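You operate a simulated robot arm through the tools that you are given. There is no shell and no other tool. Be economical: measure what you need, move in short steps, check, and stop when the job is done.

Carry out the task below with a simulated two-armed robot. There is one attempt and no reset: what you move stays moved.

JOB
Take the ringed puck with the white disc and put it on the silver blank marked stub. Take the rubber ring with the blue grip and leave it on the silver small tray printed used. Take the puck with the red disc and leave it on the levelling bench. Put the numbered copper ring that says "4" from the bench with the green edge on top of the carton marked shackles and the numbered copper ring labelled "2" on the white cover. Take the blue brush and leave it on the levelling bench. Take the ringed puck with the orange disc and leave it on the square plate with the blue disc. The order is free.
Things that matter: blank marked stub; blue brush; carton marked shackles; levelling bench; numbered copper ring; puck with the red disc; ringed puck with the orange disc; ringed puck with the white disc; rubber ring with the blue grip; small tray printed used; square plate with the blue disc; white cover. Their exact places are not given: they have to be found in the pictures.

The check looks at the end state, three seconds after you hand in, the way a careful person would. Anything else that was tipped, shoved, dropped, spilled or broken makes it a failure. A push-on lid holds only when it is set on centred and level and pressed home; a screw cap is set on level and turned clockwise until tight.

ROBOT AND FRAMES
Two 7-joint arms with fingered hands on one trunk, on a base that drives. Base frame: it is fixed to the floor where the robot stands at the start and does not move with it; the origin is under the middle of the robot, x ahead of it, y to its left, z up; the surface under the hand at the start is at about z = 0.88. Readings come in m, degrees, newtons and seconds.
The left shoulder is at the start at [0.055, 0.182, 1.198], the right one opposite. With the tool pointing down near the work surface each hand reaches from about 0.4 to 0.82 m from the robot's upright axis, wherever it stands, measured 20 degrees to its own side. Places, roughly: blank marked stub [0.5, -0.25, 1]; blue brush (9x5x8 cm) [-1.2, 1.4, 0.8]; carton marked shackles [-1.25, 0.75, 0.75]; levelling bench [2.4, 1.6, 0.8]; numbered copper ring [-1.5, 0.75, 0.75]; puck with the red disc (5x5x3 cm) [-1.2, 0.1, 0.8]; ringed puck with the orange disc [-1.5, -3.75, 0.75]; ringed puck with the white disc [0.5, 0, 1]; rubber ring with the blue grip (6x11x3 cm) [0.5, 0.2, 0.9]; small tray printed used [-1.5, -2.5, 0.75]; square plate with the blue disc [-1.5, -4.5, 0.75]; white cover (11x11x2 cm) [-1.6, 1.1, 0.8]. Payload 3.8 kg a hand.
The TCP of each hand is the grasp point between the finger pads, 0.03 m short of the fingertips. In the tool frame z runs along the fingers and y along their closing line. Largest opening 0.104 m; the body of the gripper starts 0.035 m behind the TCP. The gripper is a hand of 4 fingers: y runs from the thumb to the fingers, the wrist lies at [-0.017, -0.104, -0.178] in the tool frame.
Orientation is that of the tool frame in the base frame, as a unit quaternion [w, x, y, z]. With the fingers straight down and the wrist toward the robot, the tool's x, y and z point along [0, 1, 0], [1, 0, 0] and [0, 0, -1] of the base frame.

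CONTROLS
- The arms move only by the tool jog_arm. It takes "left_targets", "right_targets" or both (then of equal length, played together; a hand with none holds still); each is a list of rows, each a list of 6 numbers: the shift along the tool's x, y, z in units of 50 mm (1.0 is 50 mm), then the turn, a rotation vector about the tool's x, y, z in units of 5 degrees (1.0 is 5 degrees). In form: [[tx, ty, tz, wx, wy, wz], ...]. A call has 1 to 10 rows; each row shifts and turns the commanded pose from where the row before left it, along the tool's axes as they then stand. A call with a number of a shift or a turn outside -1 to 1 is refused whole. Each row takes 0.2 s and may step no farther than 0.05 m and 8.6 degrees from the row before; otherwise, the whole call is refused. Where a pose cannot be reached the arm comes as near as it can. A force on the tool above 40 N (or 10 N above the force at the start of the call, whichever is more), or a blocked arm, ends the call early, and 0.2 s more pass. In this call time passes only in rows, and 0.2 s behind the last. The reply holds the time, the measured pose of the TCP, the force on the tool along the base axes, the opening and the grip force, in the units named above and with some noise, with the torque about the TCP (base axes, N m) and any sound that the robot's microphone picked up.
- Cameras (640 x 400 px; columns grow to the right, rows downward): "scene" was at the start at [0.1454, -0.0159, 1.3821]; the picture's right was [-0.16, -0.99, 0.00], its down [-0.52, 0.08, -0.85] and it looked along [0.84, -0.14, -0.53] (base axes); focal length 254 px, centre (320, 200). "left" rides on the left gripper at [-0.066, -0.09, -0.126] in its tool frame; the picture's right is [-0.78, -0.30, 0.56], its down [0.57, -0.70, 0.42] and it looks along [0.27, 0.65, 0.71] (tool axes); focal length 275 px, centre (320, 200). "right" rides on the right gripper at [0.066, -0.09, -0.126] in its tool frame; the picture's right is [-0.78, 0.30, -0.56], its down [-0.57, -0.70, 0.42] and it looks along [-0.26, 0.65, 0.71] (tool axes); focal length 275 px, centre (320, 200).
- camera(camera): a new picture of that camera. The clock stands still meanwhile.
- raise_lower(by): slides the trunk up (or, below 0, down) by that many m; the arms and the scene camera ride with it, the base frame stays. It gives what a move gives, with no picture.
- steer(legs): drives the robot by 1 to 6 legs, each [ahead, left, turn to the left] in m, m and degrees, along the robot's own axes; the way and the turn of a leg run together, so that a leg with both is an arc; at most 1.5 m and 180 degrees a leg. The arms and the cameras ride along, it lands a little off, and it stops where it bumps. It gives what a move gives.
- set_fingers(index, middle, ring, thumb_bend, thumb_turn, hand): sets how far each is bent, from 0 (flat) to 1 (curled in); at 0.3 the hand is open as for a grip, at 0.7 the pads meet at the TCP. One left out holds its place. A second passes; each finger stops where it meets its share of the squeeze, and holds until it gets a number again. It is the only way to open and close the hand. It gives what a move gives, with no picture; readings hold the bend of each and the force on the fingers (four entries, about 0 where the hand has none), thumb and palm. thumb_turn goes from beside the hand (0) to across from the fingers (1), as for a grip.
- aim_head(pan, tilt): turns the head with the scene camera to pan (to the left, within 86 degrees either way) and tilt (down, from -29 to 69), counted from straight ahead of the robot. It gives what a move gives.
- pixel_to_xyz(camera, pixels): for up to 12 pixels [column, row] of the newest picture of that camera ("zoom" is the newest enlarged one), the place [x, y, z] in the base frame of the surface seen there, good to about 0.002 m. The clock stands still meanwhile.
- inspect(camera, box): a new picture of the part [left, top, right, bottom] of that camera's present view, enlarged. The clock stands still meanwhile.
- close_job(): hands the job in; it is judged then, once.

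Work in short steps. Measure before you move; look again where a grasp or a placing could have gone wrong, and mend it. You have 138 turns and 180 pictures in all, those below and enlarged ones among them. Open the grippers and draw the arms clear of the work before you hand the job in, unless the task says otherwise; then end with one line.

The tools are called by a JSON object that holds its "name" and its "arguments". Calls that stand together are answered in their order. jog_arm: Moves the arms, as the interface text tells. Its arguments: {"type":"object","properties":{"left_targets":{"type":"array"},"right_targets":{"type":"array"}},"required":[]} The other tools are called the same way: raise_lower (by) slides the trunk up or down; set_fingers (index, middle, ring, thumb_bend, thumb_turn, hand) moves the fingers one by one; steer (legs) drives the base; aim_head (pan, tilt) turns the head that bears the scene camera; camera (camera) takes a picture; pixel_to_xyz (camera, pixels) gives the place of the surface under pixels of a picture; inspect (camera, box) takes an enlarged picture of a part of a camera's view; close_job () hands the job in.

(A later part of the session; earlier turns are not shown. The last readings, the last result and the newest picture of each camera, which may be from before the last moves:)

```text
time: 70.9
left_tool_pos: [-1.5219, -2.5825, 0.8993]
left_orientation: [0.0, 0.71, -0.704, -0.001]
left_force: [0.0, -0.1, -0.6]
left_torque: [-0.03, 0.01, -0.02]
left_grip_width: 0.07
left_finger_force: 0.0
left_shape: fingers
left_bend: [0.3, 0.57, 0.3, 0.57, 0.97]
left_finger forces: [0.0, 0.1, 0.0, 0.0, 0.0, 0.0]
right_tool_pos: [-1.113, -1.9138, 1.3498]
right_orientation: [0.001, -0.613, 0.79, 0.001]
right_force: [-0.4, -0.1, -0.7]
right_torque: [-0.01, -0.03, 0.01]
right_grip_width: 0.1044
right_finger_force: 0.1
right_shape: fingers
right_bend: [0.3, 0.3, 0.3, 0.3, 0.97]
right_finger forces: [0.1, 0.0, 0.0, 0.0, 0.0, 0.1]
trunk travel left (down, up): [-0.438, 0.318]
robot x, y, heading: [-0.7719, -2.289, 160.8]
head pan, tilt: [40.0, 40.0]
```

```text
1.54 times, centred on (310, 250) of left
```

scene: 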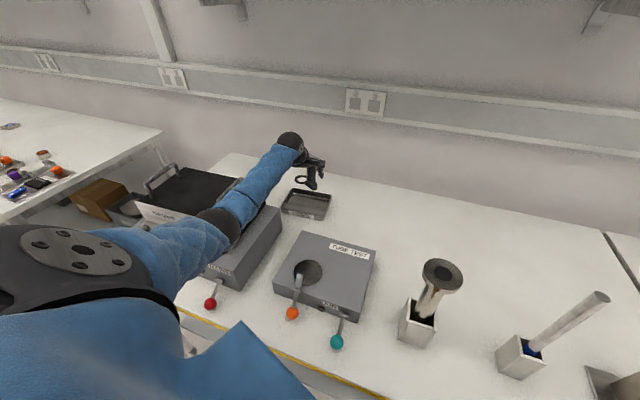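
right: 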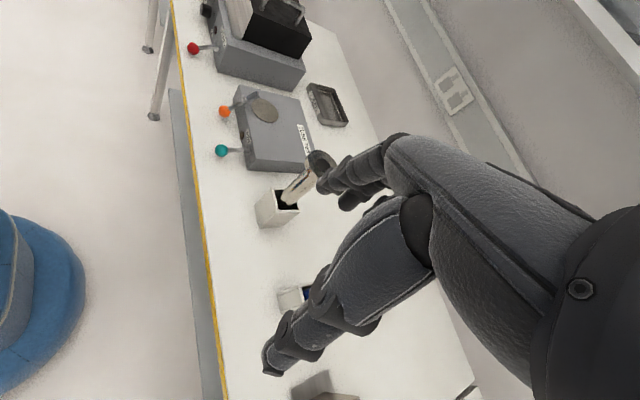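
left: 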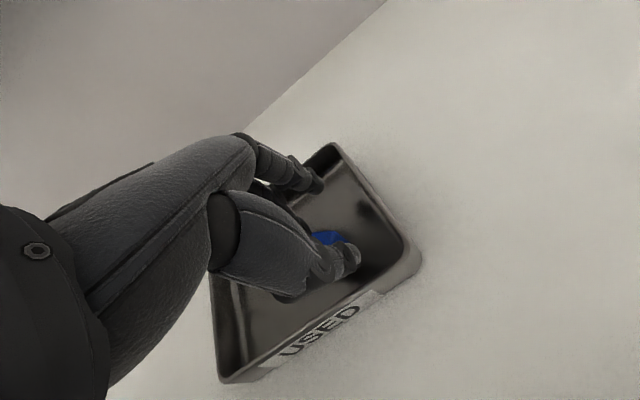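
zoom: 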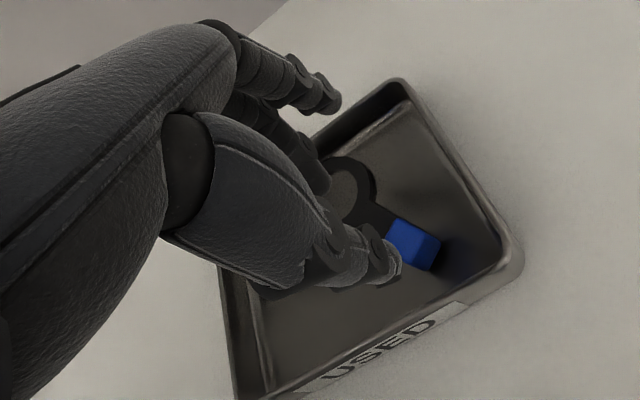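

The rubber ring lies in the tray. I lift the left hand, open it fully, retract, and drive back and along to the next bench.

{"name": "jog_arm", "arguments": {"left_targets": [[0, 0, -1, 0, 0, 0], [0, 0, -1, 0, 0, 0], [0, 0, -1, 0, 0, 0], [0, 0, -1, 0, 0, 0], [0, 0, -1, 0, 0, 0], [-0.5, -0.7, 0, 0, 0, 0], [-0.5, -0.7, 0, 0, 0, 0], [-0.5, -0.7, 0, 0, 0, 0], [-0.5, -0.7, 0, 0, 0, 1], [0, -0.7, 0, 0, 0, 1]]}}

{"name": "set_fingers", "arguments": {"hand": "left", "middle": 0.3, "thumb_bend": 0.3}}

{"name": "steer", "arguments": {"legs": [[-0.4, 0, 0], [0, 0, 19.5], [0, 1.4, 0]]}}

{"name": "aim_head", "arguments": {"pan": 10, "tilt": 30}}

{"name": "camera", "arguments": {"camera": "scene"}}

```text
time: 73.1
left_tool_pos: [-1.3463, -2.4861, 1.1497]
left_orientation: [0.001, -0.645, 0.764, 0.0]
left_force: [0.5, 0.4, 0.3]
left_torque: [0.0, 0.02, 0.02]
left_grip_width: 0.0703
left_finger_force: 0.1
left_shape: fingers
left_bend: [0.3, 0.57, 0.3, 0.57, 0.97]
left_finger forces: [0.0, 0.0, 0.0, 0.0, 0.0, 0.1]
right_tool_pos: [-1.114, -1.9157, 1.3496]
right_orientation: [0.0, -0.613, 0.79, 0.0]
right_force: [0.3, -0.2, -0.1]
right_torque: [-0.01, -0.04, -0.03]
right_grip_width: 0.1045
right_finger_force: 0.1
right_shape: fingers
right_bend: [0.3, 0.3, 0.3, 0.3, 0.97]
right_finger forces: [0.1, 0.0, 0.0, 0.0, 0.0, 0.0]
trunk travel left (down, up): [-0.438, 0.318]
robot x, y, heading: [-0.7691, -2.2892, 160.8]
head pan, tilt: [40.0, 40.0]
```

```text
time: 74.1
left_tool_pos: [-1.3483, -2.4853, 1.1499]
left_orientation: [0.0, -0.646, 0.764, -0.001]
left_force: [0.3, 0.6, -0.2]
left_torque: [0.01, -0.05, 0.04]
left_grip_width: 0.1044
left_finger_force: 0.0
left_shape: fingers
left_bend: [0.3, 0.3, 0.3, 0.3, 0.97]
left_finger forces: [0.1, 0.0, 0.1, 0.0, 0.0, 0.0]
right_tool_pos: [-1.1137, -1.9145, 1.3499]
right_orientation: [0.001, -0.613, 0.79, -0.001]
right_force: [0.2, -0.4, 0.6]
right_torque: [0.0, 0.03, 0.0]
right_grip_width: 0.1044
right_finger_force: 0.0
right_shape: fingers
right_bend: [0.3, 0.3, 0.3, 0.3, 0.97]
right_finger forces: [0.0, 0.0, 0.1, 0.0, 0.0, 0.1]
trunk travel left (down, up): [-0.438, 0.318]
robot x, y, heading: [-0.7724, -2.2906, 160.7]
head pan, tilt: [40.0, 40.0]
```

```text
time: 84.2
left_tool_pos: [-0.8868, -4.1854, 1.1494]
left_orientation: [-0.001, 0.76, -0.649, -0.001]
left_force: [0.0, -0.2, -0.1]
left_torque: [0.0, -0.02, -0.02]
left_grip_width: 0.1044
left_finger_force: 0.0
left_shape: fingers
left_bend: [0.3, 0.3, 0.3, 0.3, 0.97]
left_finger forces: [0.0, 0.0, 0.1, 0.1, 0.0, 0.0]
right_tool_pos: [-0.8489, -3.5705, 1.3488]
right_orientation: [-0.001, 0.733, -0.68, 0.001]
right_force: [0.1, 0.2, 0.1]
right_torque: [0.0, -0.01, 0.02]
right_grip_width: 0.1042
right_finger_force: 0.0
right_shape: fingers
right_bend: [0.3, 0.3, 0.3, 0.3, 0.97]
right_finger forces: [0.0, 0.1, 0.0, 0.0, 0.0, 0.0]
trunk travel left (down, up): [-0.438, 0.318]
robot x, y, heading: [-0.4025, -3.8179, 179.3]
head pan, tilt: [40.0, 40.0]
```

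```text
time: 85.1
left_tool_pos: [-0.8878, -4.1857, 1.1496]
left_orientation: [-0.001, 0.76, -0.65, -0.001]
left_force: [1.0, 1.3, 0.6]
left_torque: [0.03, 0.02, -0.03]
left_grip_width: 0.1042
left_finger_force: 0.1
left_shape: fingers
left_bend: [0.3, 0.3, 0.3, 0.3, 0.97]
left_finger forces: [0.1, 0.1, 0.0, 0.1, 0.0, 0.0]
right_tool_pos: [-0.8474, -3.5707, 1.3495]
right_orientation: [-0.001, 0.733, -0.68, 0.002]
right_force: [0.1, 0.4, 0.7]
right_torque: [-0.01, 0.02, 0.05]
right_grip_width: 0.1042
right_finger_force: 0.2
right_shape: fingers
right_bend: [0.3, 0.3, 0.3, 0.3, 0.97]
right_finger forces: [0.0, 0.0, 0.0, 0.1, 0.0, 0.0]
trunk travel left (down, up): [-0.438, 0.318]
robot x, y, heading: [-0.4, -3.8193, 179.0]
head pan, tilt: [10.0, 30.0]
```

```text
127 pictures are left
```

scene: 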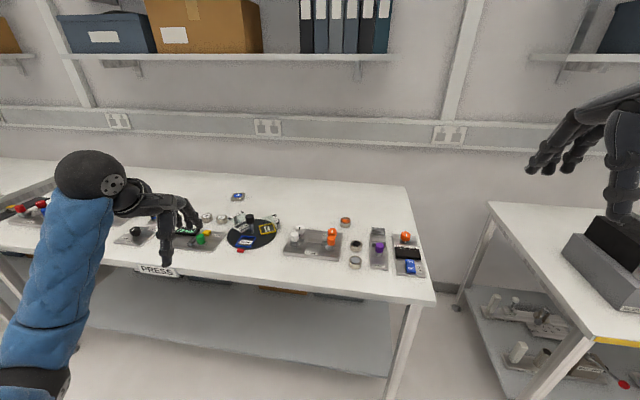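

A press bench full of small parts. I zoom in to find the ringed puck with the orange disc and the square plate with the blue disc.

{"name": "inspect", "arguments": {"camera": "scene", "box": [200, 175, 440, 305]}}

{"name": "inspect", "arguments": {"camera": "scene", "box": [0, 150, 240, 280]}}

```text
2.67 times, centred on (320, 240) of scene
```

zoom: 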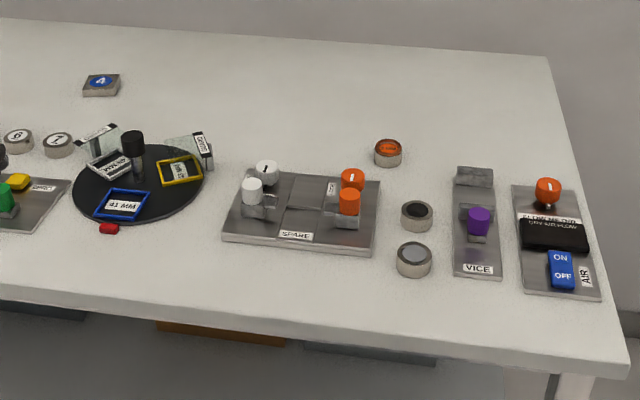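

```text
2.67 times, centred on (120, 215) of scene
```

zoom: 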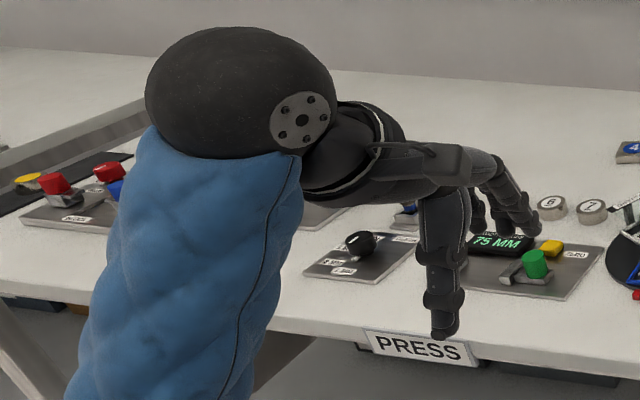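

The orange-disc puck is at scene (345,221) and the blue "4" plate at (237,197). I measure both.

{"name": "inspect", "arguments": {"camera": "scene", "box": [310, 195, 390, 245]}}

{"name": "pixel_to_xyz", "arguments": {"camera": "zoom", "pixels": [[280, 185], [247, 180], [315, 180], [280, 160], [282, 210], [285, 240], [200, 300], [355, 360], [500, 250], [280, 130]]}}

{"name": "inspect", "arguments": {"camera": "scene", "box": [200, 175, 280, 225]}}

{"name": "pixel_to_xyz", "arguments": {"camera": "zoom", "pixels": [[300, 175], [245, 175], [345, 175], [300, 200], [290, 155], [350, 200], [320, 150], [310, 300]]}}

```text
8.00 times, centred on (350, 220) of scene
```

zoom: 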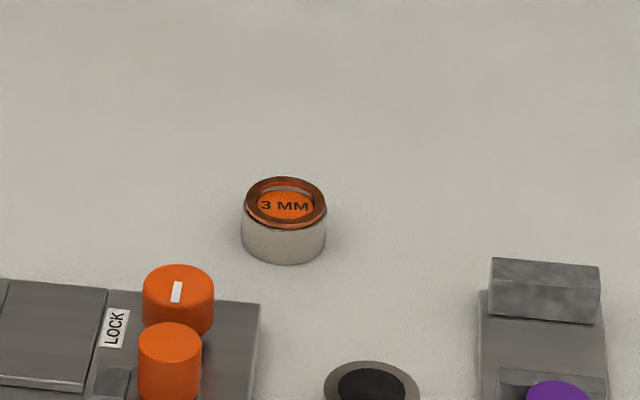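

```text
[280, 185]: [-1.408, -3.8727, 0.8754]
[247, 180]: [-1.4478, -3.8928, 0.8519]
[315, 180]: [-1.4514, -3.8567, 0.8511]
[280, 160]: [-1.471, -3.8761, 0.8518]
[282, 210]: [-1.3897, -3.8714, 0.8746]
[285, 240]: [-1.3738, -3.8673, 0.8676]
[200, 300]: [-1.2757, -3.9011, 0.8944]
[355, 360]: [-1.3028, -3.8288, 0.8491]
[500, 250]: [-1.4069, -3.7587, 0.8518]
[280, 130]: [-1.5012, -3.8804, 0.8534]
```

```text
8.00 times, centred on (240, 200) of scene
```

zoom: 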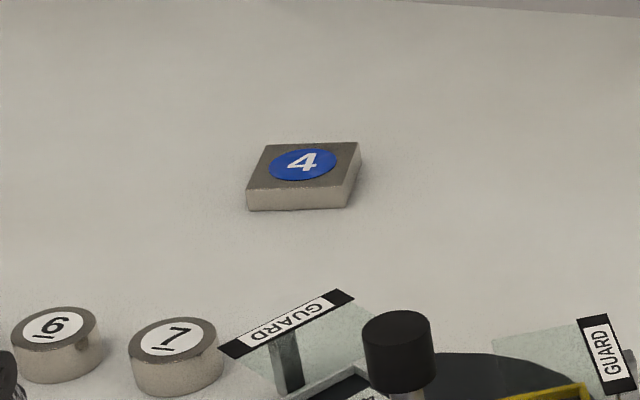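

```text
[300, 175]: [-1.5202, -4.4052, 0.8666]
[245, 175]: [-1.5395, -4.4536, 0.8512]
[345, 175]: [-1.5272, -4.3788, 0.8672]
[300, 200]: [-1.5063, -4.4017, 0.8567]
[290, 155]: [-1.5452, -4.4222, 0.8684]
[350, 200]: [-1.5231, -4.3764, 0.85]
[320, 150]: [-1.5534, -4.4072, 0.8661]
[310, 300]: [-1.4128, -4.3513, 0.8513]
```

Puck "3 MM": centre about (−1.395, −3.871), top 0.877 (bench 0.851). Plate "4": centre about (−1.535, −4.405), top 0.867. I drive in so the right hand is near the puck.

{"name": "steer", "arguments": {"legs": [[0, 0.28, 0.8], [0.42, 0, 0]]}}

{"name": "aim_head", "arguments": {"pan": 0, "tilt": 40}}

{"name": "camera", "arguments": {"camera": "scene"}}

{"name": "camera", "arguments": {"camera": "right"}}

```text
time: 89.3
left_tool_pos: [-1.306, -4.4714, 1.1493]
left_orientation: [-0.001, 0.764, -0.645, -0.001]
left_force: [-0.3, 0.5, -0.1]
left_torque: [0.01, -0.01, 0.01]
left_grip_width: 0.1044
left_finger_force: 0.0
left_shape: fingers
left_bend: [0.3, 0.3, 0.3, 0.3, 0.97]
left_finger forces: [0.0, 0.0, 0.1, 0.0, 0.0, 0.0]
right_tool_pos: [-1.2743, -3.8558, 1.3501]
right_orientation: [-0.001, 0.739, -0.674, 0.001]
right_force: [-0.4, -0.3, 0.0]
right_torque: [0.0, 0.0, 0.0]
right_grip_width: 0.1045
right_finger_force: 0.0
right_shape: fingers
right_bend: [0.3, 0.3, 0.3, 0.3, 0.97]
right_finger forces: [0.0, 0.0, 0.0, 0.1, 0.0, 0.0]
trunk travel left (down, up): [-0.438, 0.318]
robot x, y, heading: [-0.8226, -4.1004, -180.5]
head pan, tilt: [10.0, 30.0]
```

```text
time: 90.0
left_tool_pos: [-1.3059, -4.4714, 1.1502]
left_orientation: [0.0, 0.765, -0.645, 0.0]
left_force: [0.2, 0.0, -0.1]
left_torque: [-0.02, 0.01, 0.0]
left_grip_width: 0.1044
left_finger_force: 0.0
left_shape: fingers
left_bend: [0.3, 0.3, 0.3, 0.3, 0.97]
left_finger forces: [0.1, 0.0, 0.0, 0.1, 0.1, 0.1]
right_tool_pos: [-1.2744, -3.856, 1.349]
right_orientation: [-0.002, 0.738, -0.674, 0.001]
right_force: [0.5, -0.6, 0.5]
right_torque: [-0.01, 0.01, -0.01]
right_grip_width: 0.1046
right_finger_force: 0.1
right_shape: fingers
right_bend: [0.3, 0.3, 0.3, 0.3, 0.97]
right_finger forces: [0.0, 0.1, 0.0, 0.0, 0.0, 0.0]
trunk travel left (down, up): [-0.438, 0.318]
robot x, y, heading: [-0.8268, -4.0987, -180.0]
head pan, tilt: [0.0, 40.0]
```

```text
122 pictures are left
```

scene: 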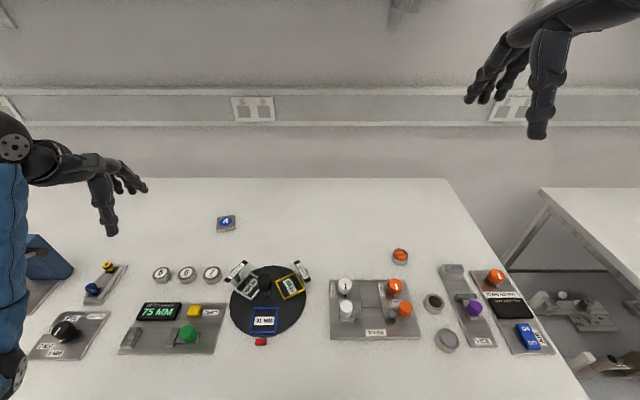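

```text
121 pictures are left
```

right: 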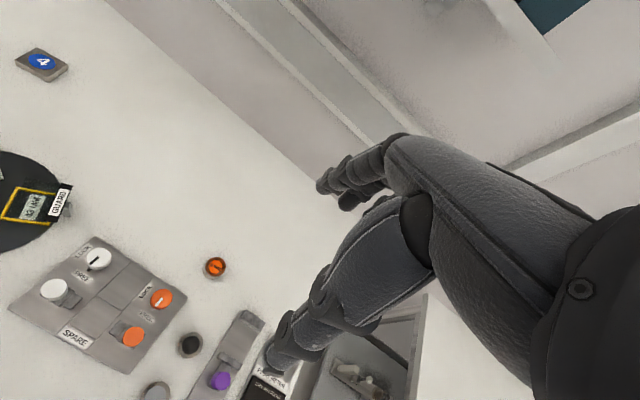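

Drive went well. I take precise measurements of puck, neighbours and plate from this nearer view.

{"name": "inspect", "arguments": {"camera": "scene", "box": [370, 235, 430, 285]}}

{"name": "pixel_to_xyz", "arguments": {"camera": "zoom", "pixels": [[320, 165], [260, 165], [385, 165], [320, 120], [320, 205], [270, 370], [240, 395]]}}

{"name": "inspect", "arguments": {"camera": "scene", "box": [196, 200, 256, 245]}}

{"name": "pixel_to_xyz", "arguments": {"camera": "zoom", "pixels": [[320, 185], [230, 165], [405, 165], [230, 220], [405, 220], [320, 140], [320, 240]]}}

{"name": "pixel_to_xyz", "arguments": {"camera": "scene", "pixels": [[394, 284], [405, 308], [433, 300], [450, 270], [415, 282], [240, 272], [262, 283], [300, 270]]}}

```text
8.00 times, centred on (400, 260) of scene
```

zoom: 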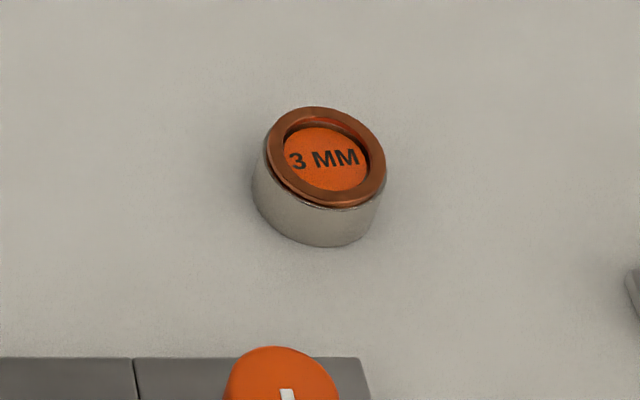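

```text
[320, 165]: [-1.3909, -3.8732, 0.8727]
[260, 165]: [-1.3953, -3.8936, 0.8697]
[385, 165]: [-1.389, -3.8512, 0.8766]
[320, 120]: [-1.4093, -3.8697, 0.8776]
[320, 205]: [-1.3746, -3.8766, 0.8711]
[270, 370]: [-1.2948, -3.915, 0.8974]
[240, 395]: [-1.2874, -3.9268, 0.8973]
```

```text
8.89 times, centred on (226, 222) of scene
```

zoom: 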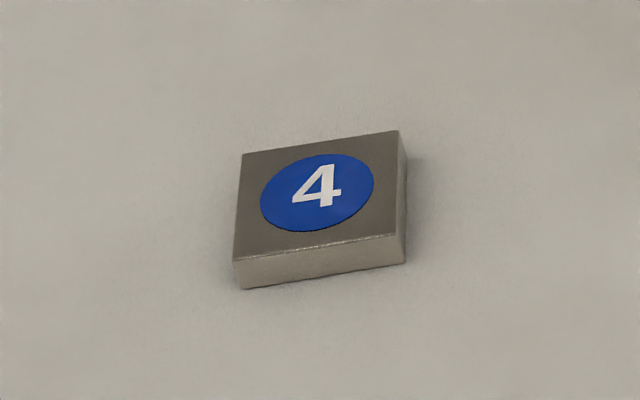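

```text
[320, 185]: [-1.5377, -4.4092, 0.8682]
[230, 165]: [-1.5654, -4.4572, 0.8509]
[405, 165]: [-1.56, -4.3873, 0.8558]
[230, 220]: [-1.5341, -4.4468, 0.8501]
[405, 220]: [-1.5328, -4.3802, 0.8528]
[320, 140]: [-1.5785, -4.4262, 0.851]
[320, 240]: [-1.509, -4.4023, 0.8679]
```

```text
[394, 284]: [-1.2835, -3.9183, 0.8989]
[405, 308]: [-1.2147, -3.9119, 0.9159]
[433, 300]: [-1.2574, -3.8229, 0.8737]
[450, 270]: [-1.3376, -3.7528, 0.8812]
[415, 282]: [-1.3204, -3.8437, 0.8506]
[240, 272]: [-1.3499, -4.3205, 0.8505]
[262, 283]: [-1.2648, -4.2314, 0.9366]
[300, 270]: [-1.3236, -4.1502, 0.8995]
```

I move the right hand above the puck with 30° yaw (wrist to the right, clear of the knobs), descending to about 1.06.

{"name": "jog_arm", "arguments": {"right_targets": [[0.03, 0.79, 0, 0, 0, 0], [0.03, 0.79, 0, 0, 0, 0], [0.03, 0.78, 0, 0, 0, 0], [0, 0, 0.8, 0, 0, -1], [0, 0, 0.8, 0, 0, -1], [0, 0, 0.8, 0, 0, -1], [0, 0, 0.8, 0, 0, -1], [0, 0, 0.8, 0, 0, -1], [0, 0, 0.9, 0, 0, 0], [0, 0, 0.9, 0, 0, 0]]}}

{"name": "camera", "arguments": {"camera": "scene"}}

{"name": "camera", "arguments": {"camera": "right"}}

```text
time: 92.2
left_tool_pos: [-1.3063, -4.471, 1.1491]
left_orientation: [-0.001, 0.764, -0.645, 0.0]
left_force: [0.1, -0.1, 0.2]
left_torque: [-0.01, 0.01, 0.0]
left_grip_width: 0.1043
left_finger_force: 0.0
left_shape: fingers
left_bend: [0.3, 0.3, 0.3, 0.3, 0.97]
left_finger forces: [0.1, 0.0, 0.0, 0.1, 0.1, 0.1]
right_tool_pos: [-1.3925, -3.87, 1.0601]
right_orientation: [-0.001, 0.866, -0.499, 0.001]
right_force: [-1.3, -0.3, 0.1]
right_torque: [-0.01, 0.02, 0.02]
right_grip_width: 0.1045
right_finger_force: 0.0
right_shape: fingers
right_bend: [0.3, 0.3, 0.3, 0.3, 0.97]
right_finger forces: [0.1, 0.0, 0.1, 0.0, 0.0, 0.1]
trunk travel left (down, up): [-0.438, 0.318]
robot x, y, heading: [-0.8262, -4.0965, -179.9]
head pan, tilt: [0.0, 40.0]
```

```text
118 pictures are left
```

scene: 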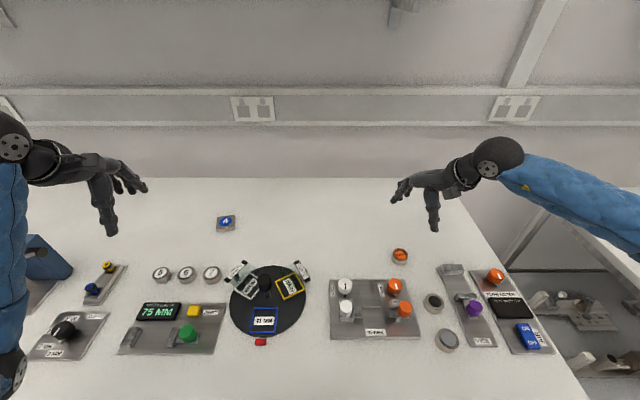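

```text
117 pictures are left
```

right: 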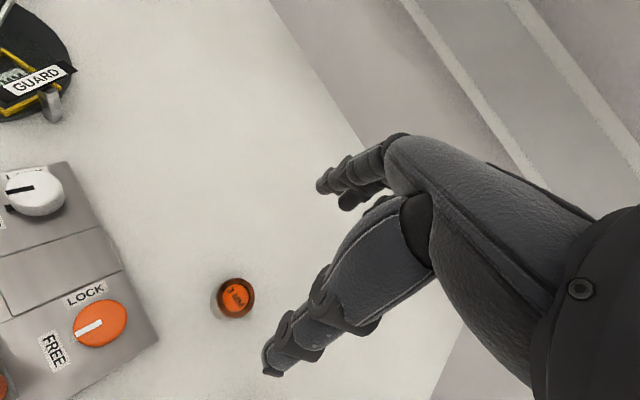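

Projection of the puck matches (236,297 seen vs 232,297 predicted). I descend, close the hand, and lift.

{"name": "jog_arm", "arguments": {"right_targets": [[-0.04, 0.02, 0.9, 0, 0, 0], [0, 0, 0.9, 0, 0, 0], [0, 0, 0.9, 0, 0, 0], [0, 0, 0.76, 0, 0, 0]]}}

{"name": "set_fingers", "arguments": {"hand": "right", "index": 0.7, "middle": 0.7, "ring": 0.7, "thumb_bend": 0.7}}

{"name": "inspect", "arguments": {"camera": "right", "box": [160, 130, 480, 380]}}

```text
time: 93.2
left_tool_pos: [-1.3063, -4.4716, 1.1492]
left_orientation: [-0.001, 0.764, -0.645, 0.0]
left_force: [-0.1, 0.9, 0.0]
left_torque: [0.04, 0.01, -0.01]
left_grip_width: 0.1044
left_finger_force: 0.1
left_shape: fingers
left_bend: [0.3, 0.3, 0.3, 0.3, 0.97]
left_finger forces: [0.0, 0.0, 0.0, 0.0, 0.0, 0.0]
right_tool_pos: [-1.3919, -3.8685, 0.8847]
right_orientation: [-0.001, 0.867, -0.499, 0.0]
right_force: [0.2, 0.1, -0.7]
right_torque: [-0.05, -0.04, 0.02]
right_grip_width: 0.1045
right_finger_force: 0.0
right_shape: fingers
right_bend: [0.3, 0.3, 0.3, 0.3, 0.97]
right_finger forces: [0.1, 0.0, 0.0, 0.0, 0.1, 0.0]
trunk travel left (down, up): [-0.438, 0.318]
robot x, y, heading: [-0.8249, -4.1007, -179.9]
head pan, tilt: [0.0, 40.0]
```

```text
time: 94.2
left_tool_pos: [-1.3066, -4.4714, 1.15]
left_orientation: [0.0, 0.765, -0.644, 0.0]
left_force: [0.4, 0.0, 0.0]
left_torque: [0.0, -0.02, 0.02]
left_grip_width: 0.1046
left_finger_force: 0.1
left_shape: fingers
left_bend: [0.3, 0.3, 0.3, 0.3, 0.97]
left_finger forces: [0.0, 0.1, 0.0, 0.0, 0.0, 0.0]
right_tool_pos: [-1.3917, -3.8684, 0.8866]
right_orientation: [-0.001, 0.866, -0.499, 0.002]
right_force: [-0.4, 0.0, -0.3]
right_torque: [0.01, 0.03, 0.01]
right_grip_width: 0.0363
right_finger_force: 14.9
right_shape: fingers
right_bend: [0.6, 0.62, 0.7, 0.56, 0.95]
right_finger forces: [6.9, 8.8, 0.1, 0.0, 14.5, 0.0]
trunk travel left (down, up): [-0.438, 0.318]
robot x, y, heading: [-0.8268, -4.095, -179.7]
head pan, tilt: [0.0, 40.0]
```

```text
1.60 times, centred on (320, 255) of right
```

zoom: 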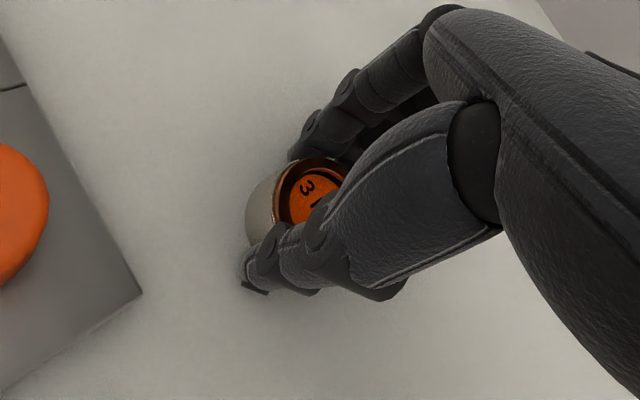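

Same solid grasp (7+9 vs 14.5 N). I lift the puck 0.25 m and strafe left 0.45 m to face the plate.

{"name": "jog_arm", "arguments": {"right_targets": [[0, 0, -0.6, 0, 0, 0], [0, 0, -0.8, 0, 0, 0], [0, 0, -0.9, 0, 0, 0], [0, 0, -0.9, 0, 0, 0], [0, 0, -0.9, 0, 0, 0], [0, 0, -0.9, 0, 0, 0]]}}

{"name": "steer", "arguments": {"legs": [[0, 0.45, 0]]}}

{"name": "camera", "arguments": {"camera": "scene"}}

```text
time: 95.6
left_tool_pos: [-1.3064, -4.4714, 1.1501]
left_orientation: [0.0, 0.764, -0.645, -0.001]
left_force: [-0.6, -0.1, 0.3]
left_torque: [0.04, -0.02, -0.02]
left_grip_width: 0.1042
left_finger_force: 0.1
left_shape: fingers
left_bend: [0.3, 0.3, 0.3, 0.3, 0.97]
left_finger forces: [0.1, 0.0, 0.0, 0.0, 0.2, 0.0]
right_tool_pos: [-1.3924, -3.8712, 1.1367]
right_orientation: [-0.001, 0.866, -0.5, 0.001]
right_force: [0.5, 0.9, -2.8]
right_torque: [-0.01, 0.03, 0.02]
right_grip_width: 0.036
right_finger_force: 14.9
right_shape: fingers
right_bend: [0.6, 0.62, 0.7, 0.56, 0.95]
right_finger forces: [6.9, 8.3, 0.0, 0.0, 14.5, 0.0]
trunk travel left (down, up): [-0.438, 0.318]
robot x, y, heading: [-0.8273, -4.0985, -179.9]
head pan, tilt: [0.0, 40.0]
```

```text
time: 98.3
left_tool_pos: [-1.305, -4.9195, 1.1493]
left_orientation: [0.0, 0.765, -0.644, 0.0]
left_force: [0.4, 0.1, -0.4]
left_torque: [0.01, -0.01, 0.0]
left_grip_width: 0.1045
left_finger_force: 0.0
left_shape: fingers
left_bend: [0.3, 0.3, 0.3, 0.3, 0.97]
left_finger forces: [0.1, 0.0, 0.0, 0.1, 0.0, 0.0]
right_tool_pos: [-1.3921, -4.3189, 1.1368]
right_orientation: [-0.001, 0.867, -0.498, 0.001]
right_force: [0.3, -0.1, -1.9]
right_torque: [-0.01, 0.01, -0.03]
right_grip_width: 0.036
right_finger_force: 14.9
right_shape: fingers
right_bend: [0.6, 0.62, 0.7, 0.56, 0.95]
right_finger forces: [6.9, 8.3, 0.0, 0.0, 14.5, 0.0]
trunk travel left (down, up): [-0.438, 0.318]
robot x, y, heading: [-0.8271, -4.5453, -179.9]
head pan, tilt: [0.0, 40.0]
```

```text
115 pictures are left
```

scene: 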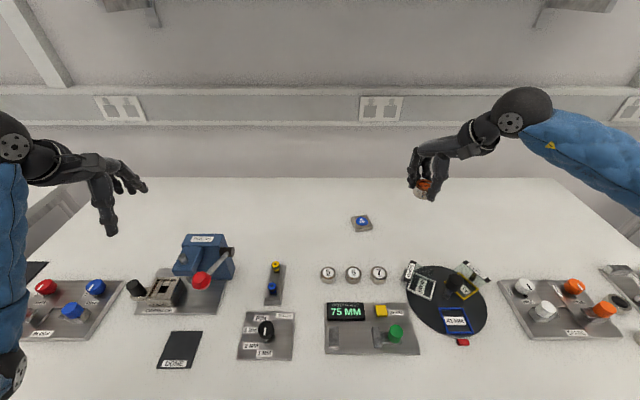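

I move the puck over plate "4" (TCP to about (−1.5375, −4.4125), allowing 3 mm grasp offset) and descend to 30 mm above.

{"name": "jog_arm", "arguments": {"right_targets": [[0.042, 0.863, 0, 0, 0, 0], [0.042, 0.863, 0, 0, 0, 0], [0.042, 0.863, 0, 0, 0, 0], [0.042, 0.863, 0, 0, 0, 0], [0, 0, 1, 0, 0, 0], [0, 0, 1, 0, 0, 0], [0, 0, 1, 0, 0, 0], [0, 0, 1, 0, 0, 0]]}}

{"name": "inspect", "arguments": {"camera": "scene", "box": [330, 195, 410, 250]}}

{"name": "inspect", "arguments": {"camera": "right", "box": [160, 130, 480, 380]}}

```text
time: 100.1
left_tool_pos: [-1.3052, -4.9189, 1.1509]
left_orientation: [-0.001, 0.766, -0.643, -0.001]
left_force: [0.2, -0.7, 0.4]
left_torque: [0.02, 0.0, 0.0]
left_grip_width: 0.1045
left_finger_force: 0.0
left_shape: fingers
left_bend: [0.3, 0.3, 0.3, 0.3, 0.97]
left_finger forces: [0.0, 0.0, 0.0, 0.1, 0.0, 0.1]
right_tool_pos: [-1.4921, -4.3823, 0.9652]
right_orientation: [-0.001, 0.866, -0.5, 0.0]
right_force: [-0.3, 0.6, -2.6]
right_torque: [-0.01, 0.01, 0.0]
right_grip_width: 0.0362
right_finger_force: 15.0
right_shape: fingers
right_bend: [0.61, 0.62, 0.7, 0.56, 0.95]
right_finger forces: [6.9, 8.1, 0.0, 0.0, 14.3, 0.0]
right hand out of reach, approached as far as the arm can: row 3, 4, 8
trunk travel left (down, up): [-0.438, 0.318]
robot x, y, heading: [-0.8216, -4.5419, -179.9]
head pan, tilt: [0.0, 40.0]
```

```text
7.27 times, centred on (370, 222) of scene
```

zoom: 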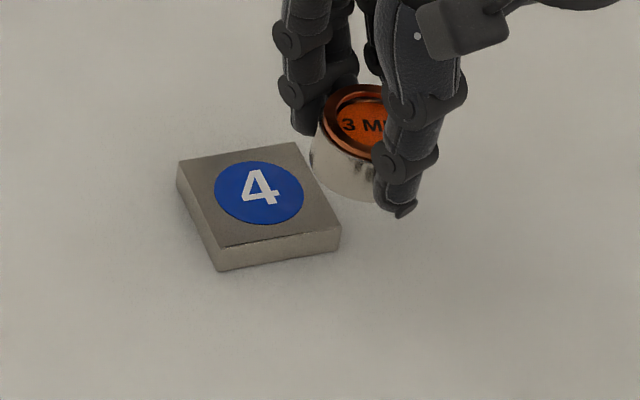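

```text
1.60 times, centred on (320, 255) of right
```

zoom: 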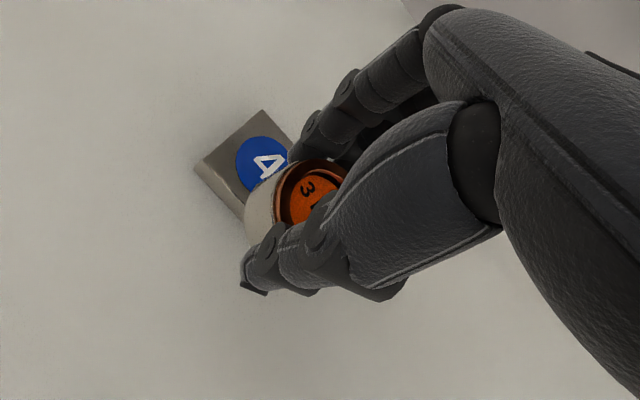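

The arm ran out of reach 55 mm short. I drive the base 45 mm ahead and 30 mm left, which carries the puck over the plate (bottom is at 0.93, well above 0.868).

{"name": "steer", "arguments": {"legs": [[0.045, 0.03, 0]]}}

{"name": "inspect", "arguments": {"camera": "scene", "box": [300, 195, 380, 250]}}

{"name": "inspect", "arguments": {"camera": "right", "box": [160, 130, 480, 380]}}

```text
time: 101.0
left_tool_pos: [-1.3525, -4.9498, 1.1479]
left_orientation: [-0.002, 0.766, -0.643, 0.0]
left_force: [0.0, -0.8, -0.1]
left_torque: [0.01, -0.02, 0.0]
left_grip_width: 0.1044
left_finger_force: 0.0
left_shape: fingers
left_bend: [0.3, 0.3, 0.3, 0.3, 0.97]
left_finger forces: [0.1, 0.1, 0.0, 0.1, 0.1, 0.0]
right_tool_pos: [-1.5386, -4.4131, 0.9651]
right_orientation: [-0.003, 0.866, -0.499, 0.0]
right_force: [-0.4, -0.7, -2.1]
right_torque: [0.02, -0.02, 0.02]
right_grip_width: 0.036
right_finger_force: 14.4
right_shape: fingers
right_bend: [0.61, 0.62, 0.7, 0.56, 0.95]
right_finger forces: [7.0, 8.3, 0.0, 0.0, 14.2, 0.1]
trunk travel left (down, up): [-0.438, 0.318]
robot x, y, heading: [-0.8696, -4.5746, -179.9]
head pan, tilt: [0.0, 40.0]
```

```text
7.27 times, centred on (340, 222) of scene
```

zoom: 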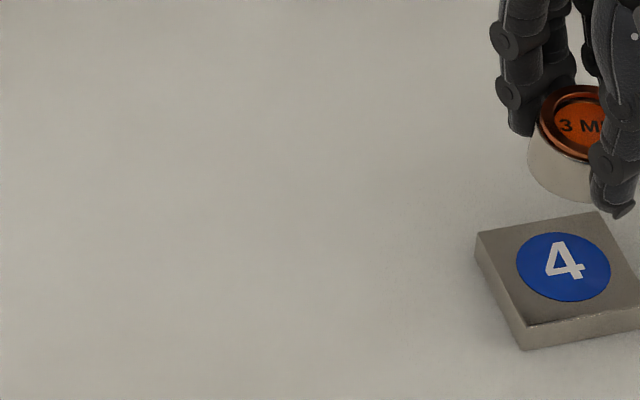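

```text
1.60 times, centred on (320, 255) of right
```

zoom: 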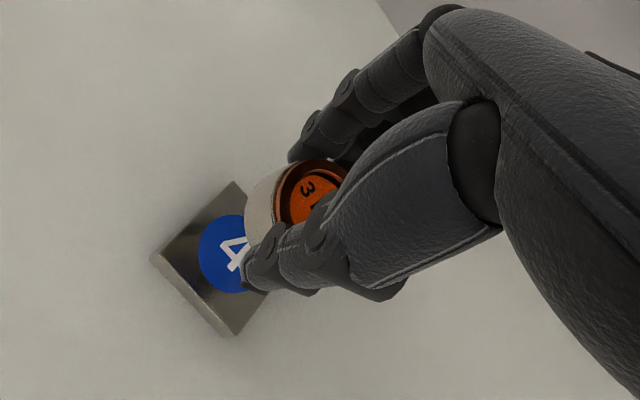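

Aligned per readings. I lower by the trunk 45 mm (vertical, no reach issue) and check centring.

{"name": "raise_lower", "arguments": {"by": -0.05}}

{"name": "inspect", "arguments": {"camera": "scene", "box": [350, 180, 430, 235]}}

{"name": "inspect", "arguments": {"camera": "right", "box": [160, 130, 480, 380]}}

```text
time: 102.0
left_tool_pos: [-1.3492, -4.9501, 1.1006]
left_orientation: [-0.001, 0.765, -0.644, -0.001]
left_force: [-0.2, -0.5, 0.5]
left_torque: [-0.02, -0.02, 0.0]
left_grip_width: 0.1045
left_finger_force: 0.1
left_shape: fingers
left_bend: [0.3, 0.3, 0.3, 0.3, 0.97]
left_finger forces: [0.0, 0.1, 0.0, 0.0, 0.0, 0.0]
right_tool_pos: [-1.5363, -4.4144, 0.9161]
right_orientation: [-0.001, 0.866, -0.499, 0.001]
right_force: [-0.2, -0.5, -2.5]
right_torque: [-0.04, -0.03, 0.01]
right_grip_width: 0.0361
right_finger_force: 14.7
right_shape: fingers
right_bend: [0.61, 0.62, 0.7, 0.56, 0.95]
right_finger forces: [6.9, 8.2, 0.0, 0.0, 14.3, 0.1]
trunk travel left (down, up): [-0.388, 0.368]
robot x, y, heading: [-0.8684, -4.5718, -179.9]
head pan, tilt: [0.0, 40.0]
```

```text
7.27 times, centred on (390, 208) of scene
```

zoom: 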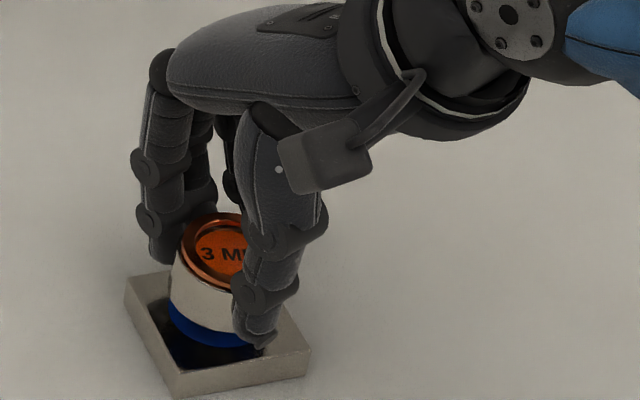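

```text
1.60 times, centred on (320, 255) of right
```

zoom: 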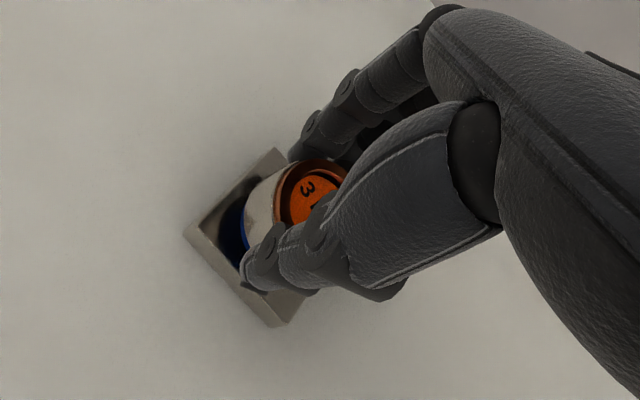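

Well centred. I lower 11 mm, then small steps to contact.

{"name": "raise_lower", "arguments": {"by": -0.01}}

{"name": "raise_lower", "arguments": {"by": -0.003}}

```text
time: 102.5
left_tool_pos: [-1.3494, -4.9482, 1.0905]
left_orientation: [0.0, 0.765, -0.644, -0.002]
left_force: [-0.1, -1.9, -0.1]
left_torque: [0.01, -0.01, 0.0]
left_grip_width: 0.1045
left_finger_force: 0.2
left_shape: fingers
left_bend: [0.3, 0.3, 0.3, 0.3, 0.97]
left_finger forces: [0.1, 0.0, 0.0, 0.1, 0.0, 0.0]
right_tool_pos: [-1.5349, -4.4141, 0.9056]
right_orientation: [0.0, 0.867, -0.499, 0.001]
right_force: [1.4, -0.4, -3.0]
right_torque: [-0.03, 0.03, 0.0]
right_grip_width: 0.0361
right_finger_force: 14.5
right_shape: fingers
right_bend: [0.61, 0.62, 0.7, 0.56, 0.95]
right_finger forces: [6.9, 8.2, 0.0, 0.1, 14.2, 0.1]
trunk travel left (down, up): [-0.378, 0.378]
robot x, y, heading: [-0.8726, -4.5728, -180.0]
head pan, tilt: [0.0, 40.0]
```

```text
time: 103.0
left_tool_pos: [-1.3494, -4.9494, 1.086]
left_orientation: [0.0, 0.765, -0.644, 0.0]
left_force: [-0.5, 0.4, 0.7]
left_torque: [-0.02, 0.0, 0.01]
left_grip_width: 0.1045
left_finger_force: 0.0
left_shape: fingers
left_bend: [0.3, 0.3, 0.3, 0.3, 0.97]
left_finger forces: [0.0, 0.0, 0.0, 0.0, 0.1, 0.1]
right_tool_pos: [-1.5365, -4.4135, 0.9022]
right_orientation: [0.0, 0.867, -0.499, 0.0]
right_force: [-0.3, -0.9, -0.2]
right_torque: [0.01, 0.04, 0.03]
right_grip_width: 0.036
right_finger_force: 14.9
right_shape: fingers
right_bend: [0.61, 0.62, 0.7, 0.56, 0.95]
right_finger forces: [7.0, 8.6, 0.0, 0.0, 14.3, 0.0]
trunk travel left (down, up): [-0.375, 0.381]
robot x, y, heading: [-0.8697, -4.5747, -180.2]
head pan, tilt: [0.0, 40.0]
```

The vertical load went from −3 to about 0, so the puck rests on the plate. I open and raise the trunk, then look.

{"name": "set_fingers", "arguments": {"hand": "right", "index": 0.5, "middle": 0.5, "ring": 0.5, "thumb_bend": 0.45}}

{"name": "set_fingers", "arguments": {"hand": "right", "index": 0.3, "middle": 0.3, "ring": 0.3, "thumb_bend": 0.3}}

{"name": "raise_lower", "arguments": {"by": 0.25}}

{"name": "steer", "arguments": {"legs": [[-0.4, 0, 0]]}}

{"name": "camera", "arguments": {"camera": "scene"}}

{"name": "inspect", "arguments": {"camera": "scene", "box": [310, 180, 430, 280]}}

```text
time: 104.0
left_tool_pos: [-1.3497, -4.9499, 1.0874]
left_orientation: [0.0, 0.765, -0.644, -0.001]
left_force: [-0.3, -0.6, -0.3]
left_torque: [0.0, -0.01, 0.02]
left_grip_width: 0.1045
left_finger_force: 0.0
left_shape: fingers
left_bend: [0.3, 0.3, 0.3, 0.3, 0.97]
left_finger forces: [0.0, 0.0, 0.0, 0.0, 0.1, 0.1]
right_tool_pos: [-1.5365, -4.4125, 0.9027]
right_orientation: [0.0, 0.866, -0.499, 0.0]
right_force: [0.2, 0.1, -0.5]
right_torque: [0.01, -0.03, 0.01]
right_grip_width: 0.0596
right_finger_force: 0.1
right_shape: fingers
right_bend: [0.5, 0.5, 0.5, 0.45, 0.97]
right_finger forces: [0.1, 0.1, 0.1, 0.0, 0.1, 0.0]
trunk travel left (down, up): [-0.375, 0.381]
robot x, y, heading: [-0.8674, -4.5753, -179.9]
head pan, tilt: [0.0, 40.0]
```

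```text
time: 105.0
left_tool_pos: [-1.3501, -4.9495, 1.0865]
left_orientation: [0.0, 0.765, -0.644, 0.0]
left_force: [-0.1, -0.2, 1.0]
left_torque: [-0.01, -0.01, 0.01]
left_grip_width: 0.1045
left_finger_force: 0.1
left_shape: fingers
left_bend: [0.3, 0.3, 0.3, 0.3, 0.97]
left_finger forces: [0.0, 0.0, 0.0, 0.1, 0.0, 0.0]
right_tool_pos: [-1.5367, -4.4136, 0.9029]
right_orientation: [-0.001, 0.866, -0.5, 0.0]
right_force: [0.2, -0.5, -0.3]
right_torque: [-0.01, 0.04, -0.01]
right_grip_width: 0.104
right_finger_force: 0.0
right_shape: fingers
right_bend: [0.3, 0.3, 0.3, 0.3, 0.97]
right_finger forces: [0.0, 0.0, 0.1, 0.1, 0.0, 0.0]
trunk travel left (down, up): [-0.375, 0.381]
robot x, y, heading: [-0.8699, -4.5736, -179.9]
head pan, tilt: [0.0, 40.0]
```

```text
time: 107.6
left_tool_pos: [-1.3501, -4.95, 1.3359]
left_orientation: [-0.001, 0.765, -0.644, 0.0]
left_force: [0.7, 0.5, 0.4]
left_torque: [0.02, -0.01, 0.01]
left_grip_width: 0.1042
left_finger_force: 0.0
left_shape: fingers
left_bend: [0.3, 0.3, 0.3, 0.3, 0.97]
left_finger forces: [0.1, 0.0, 0.0, 0.0, 0.0, 0.1]
right_tool_pos: [-1.5346, -4.4138, 1.1776]
right_orientation: [0.009, 0.866, -0.5, -0.016]
right_force: [1.1, -0.3, 0.4]
right_torque: [-0.02, 0.01, -0.02]
right_grip_width: 0.1043
right_finger_force: 0.0
right_shape: fingers
right_bend: [0.3, 0.3, 0.3, 0.3, 0.97]
right_finger forces: [0.1, 0.0, 0.1, 0.1, 0.0, 0.1]
trunk travel left (down, up): [-0.625, 0.131]
robot x, y, heading: [-0.8695, -4.5732, -180.0]
head pan, tilt: [0.0, 40.0]
```

```text
time: 110.1
left_tool_pos: [-0.9506, -4.9482, 1.3375]
left_orientation: [-0.001, 0.766, -0.643, 0.0]
left_force: [-0.3, 0.3, 0.1]
left_torque: [0.01, 0.01, 0.05]
left_grip_width: 0.1045
left_finger_force: 0.0
left_shape: fingers
left_bend: [0.3, 0.3, 0.3, 0.3, 0.97]
left_finger forces: [0.0, 0.0, 0.1, 0.0, 0.0, 0.0]
right_tool_pos: [-1.1352, -4.412, 1.1787]
right_orientation: [0.009, 0.866, -0.5, -0.017]
right_force: [0.5, 0.4, -0.2]
right_torque: [-0.02, 0.02, -0.02]
right_grip_width: 0.1042
right_finger_force: 0.1
right_shape: fingers
right_bend: [0.3, 0.3, 0.3, 0.3, 0.97]
right_finger forces: [0.0, 0.0, 0.1, 0.1, 0.1, 0.0]
trunk travel left (down, up): [-0.625, 0.131]
robot x, y, heading: [-0.4727, -4.5695, -180.0]
head pan, tilt: [0.0, 40.0]
```

```text
108 pictures are left
```

scene: 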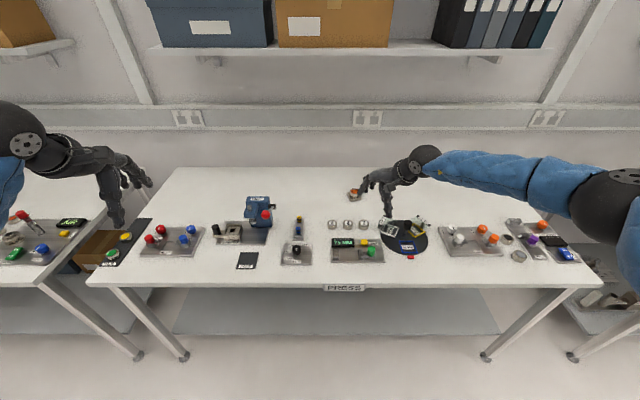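

```text
4.00 times, centred on (370, 230) of scene
```

zoom: 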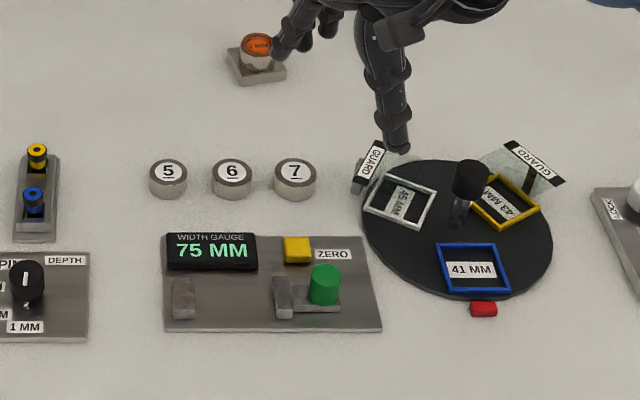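

The orange puck rests on plate "4". I tuck the right hand in and strafe along the aisle to the benches near y ≈ 0.7.

{"name": "jog_arm", "arguments": {"right_targets": [[0, -0.9, 0, 0, 0, 0], [0, -0.9, 0, 0, 0, 0], [0, -0.9, 0, 0, 0, 0], [0, -0.9, 0, 0, 0, 0], [0, -0.9, 0, 0, 0, 0]]}}

{"name": "steer", "arguments": {"legs": [[0, -1.5, 0], [0, -1.5, 0], [0, -1.5, 0], [0, -0.8, 0]]}}

{"name": "aim_head", "arguments": {"pan": 0, "tilt": 35}}

{"name": "camera", "arguments": {"camera": "scene"}}

```text
time: 111.3
left_tool_pos: [-0.9495, -4.9484, 1.3374]
left_orientation: [0.0, 0.765, -0.644, -0.002]
left_force: [-1.0, 0.8, 0.5]
left_torque: [0.01, 0.0, 0.0]
left_grip_width: 0.1044
left_finger_force: 0.0
left_shape: fingers
left_bend: [0.3, 0.3, 0.3, 0.3, 0.97]
left_finger forces: [0.0, 0.0, 0.0, 0.0, 0.0, 0.0]
right_tool_pos: [-0.937, -4.3005, 1.1726]
right_orientation: [0.01, 0.866, -0.499, -0.017]
right_force: [0.4, 0.6, -0.2]
right_torque: [-0.03, 0.01, -0.02]
right_grip_width: 0.1045
right_finger_force: 0.0
right_shape: fingers
right_bend: [0.3, 0.3, 0.3, 0.3, 0.97]
right_finger forces: [0.1, 0.0, 0.0, 0.0, 0.1, 0.0]
trunk travel left (down, up): [-0.625, 0.131]
robot x, y, heading: [-0.4732, -4.5751, -179.8]
head pan, tilt: [0.0, 40.0]
```

```text
time: 136.6
left_tool_pos: [-0.9802, 0.3431, 1.3371]
left_orientation: [-0.001, 0.759, -0.651, -0.001]
left_force: [-0.3, 0.4, 0.2]
left_torque: [-0.04, 0.02, 0.02]
left_grip_width: 0.1041
left_finger_force: 0.1
left_shape: fingers
left_bend: [0.3, 0.3, 0.3, 0.3, 0.97]
left_finger forces: [0.1, 0.0, 0.1, 0.0, 0.0, 0.0]
right_tool_pos: [-0.9566, 0.9902, 1.1711]
right_orientation: [0.009, 0.862, -0.507, -0.017]
right_force: [-0.1, 0.5, -0.2]
right_torque: [-0.01, -0.02, 0.03]
right_grip_width: 0.1046
right_finger_force: 0.0
right_shape: fingers
right_bend: [0.3, 0.3, 0.3, 0.3, 0.97]
right_finger forces: [0.1, 0.0, 0.1, 0.0, 0.0, 0.1]
trunk travel left (down, up): [-0.625, 0.131]
robot x, y, heading: [-0.4934, 0.7076, 179.2]
head pan, tilt: [0.0, 40.0]
```

```text
time: 137.3
left_tool_pos: [-0.9789, 0.342, 1.3365]
left_orientation: [0.0, 0.759, -0.651, -0.001]
left_force: [0.0, -0.2, -0.7]
left_torque: [-0.03, -0.01, -0.03]
left_grip_width: 0.1045
left_finger_force: 0.1
left_shape: fingers
left_bend: [0.3, 0.3, 0.3, 0.3, 0.97]
left_finger forces: [0.1, 0.0, 0.0, 0.0, 0.0, 0.0]
right_tool_pos: [-0.9555, 0.9911, 1.1717]
right_orientation: [0.009, 0.862, -0.507, -0.016]
right_force: [-0.3, -0.5, -0.6]
right_torque: [0.01, -0.02, 0.02]
right_grip_width: 0.1044
right_finger_force: 0.0
right_shape: fingers
right_bend: [0.3, 0.3, 0.3, 0.3, 0.97]
right_finger forces: [0.0, 0.0, 0.1, 0.0, 0.1, 0.1]
trunk travel left (down, up): [-0.625, 0.131]
robot x, y, heading: [-0.4889, 0.7085, 179.1]
head pan, tilt: [0.0, 35.0]
```

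```text
106 pictures are left
```

scene: 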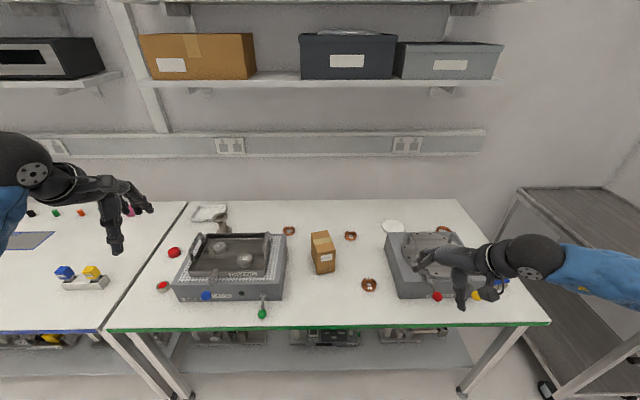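

The green-edged bench is in front: carton at (322,252), copper rings at (289,230), (350,236), (369,284), white cover near (393,226), red items at left. I zoom in on the details.

{"name": "inspect", "arguments": {"camera": "scene", "box": [270, 205, 410, 300]}}

{"name": "inspect", "arguments": {"camera": "scene", "box": [380, 205, 540, 310]}}

{"name": "inspect", "arguments": {"camera": "scene", "box": [140, 195, 290, 310]}}

```text
4.21 times, centred on (340, 252) of scene
```

zoom: 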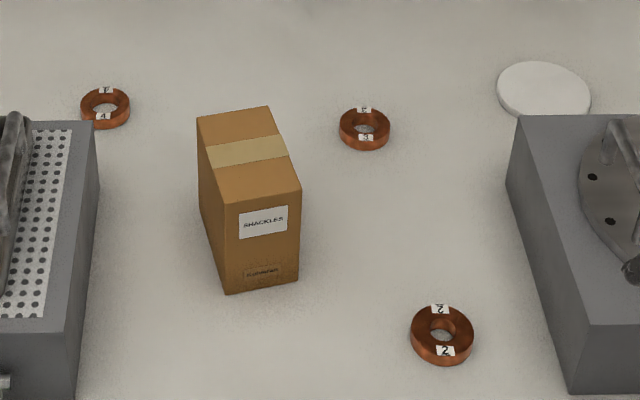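

```text
3.81 times, centred on (460, 258) of scene
```

zoom: 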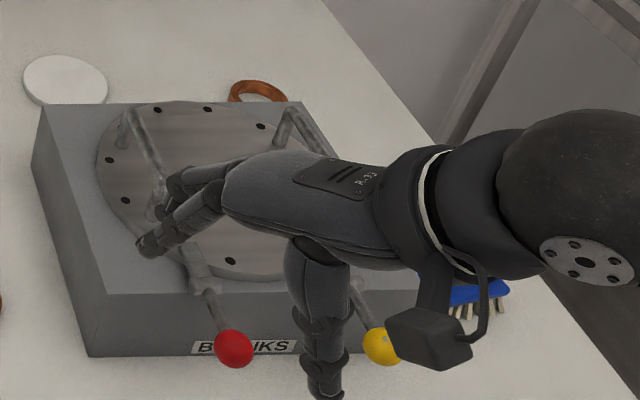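

```text
3.48 times, centred on (215, 252) of scene
```

zoom: 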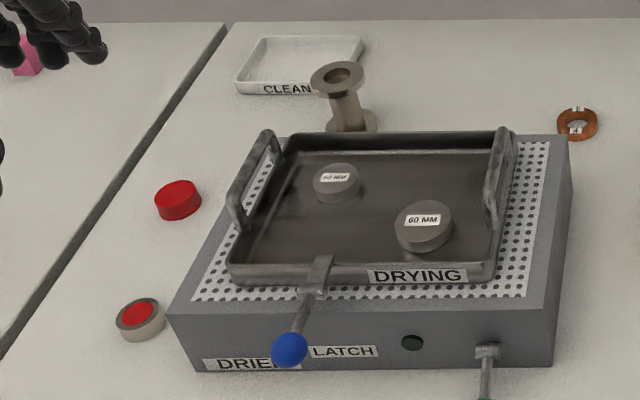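

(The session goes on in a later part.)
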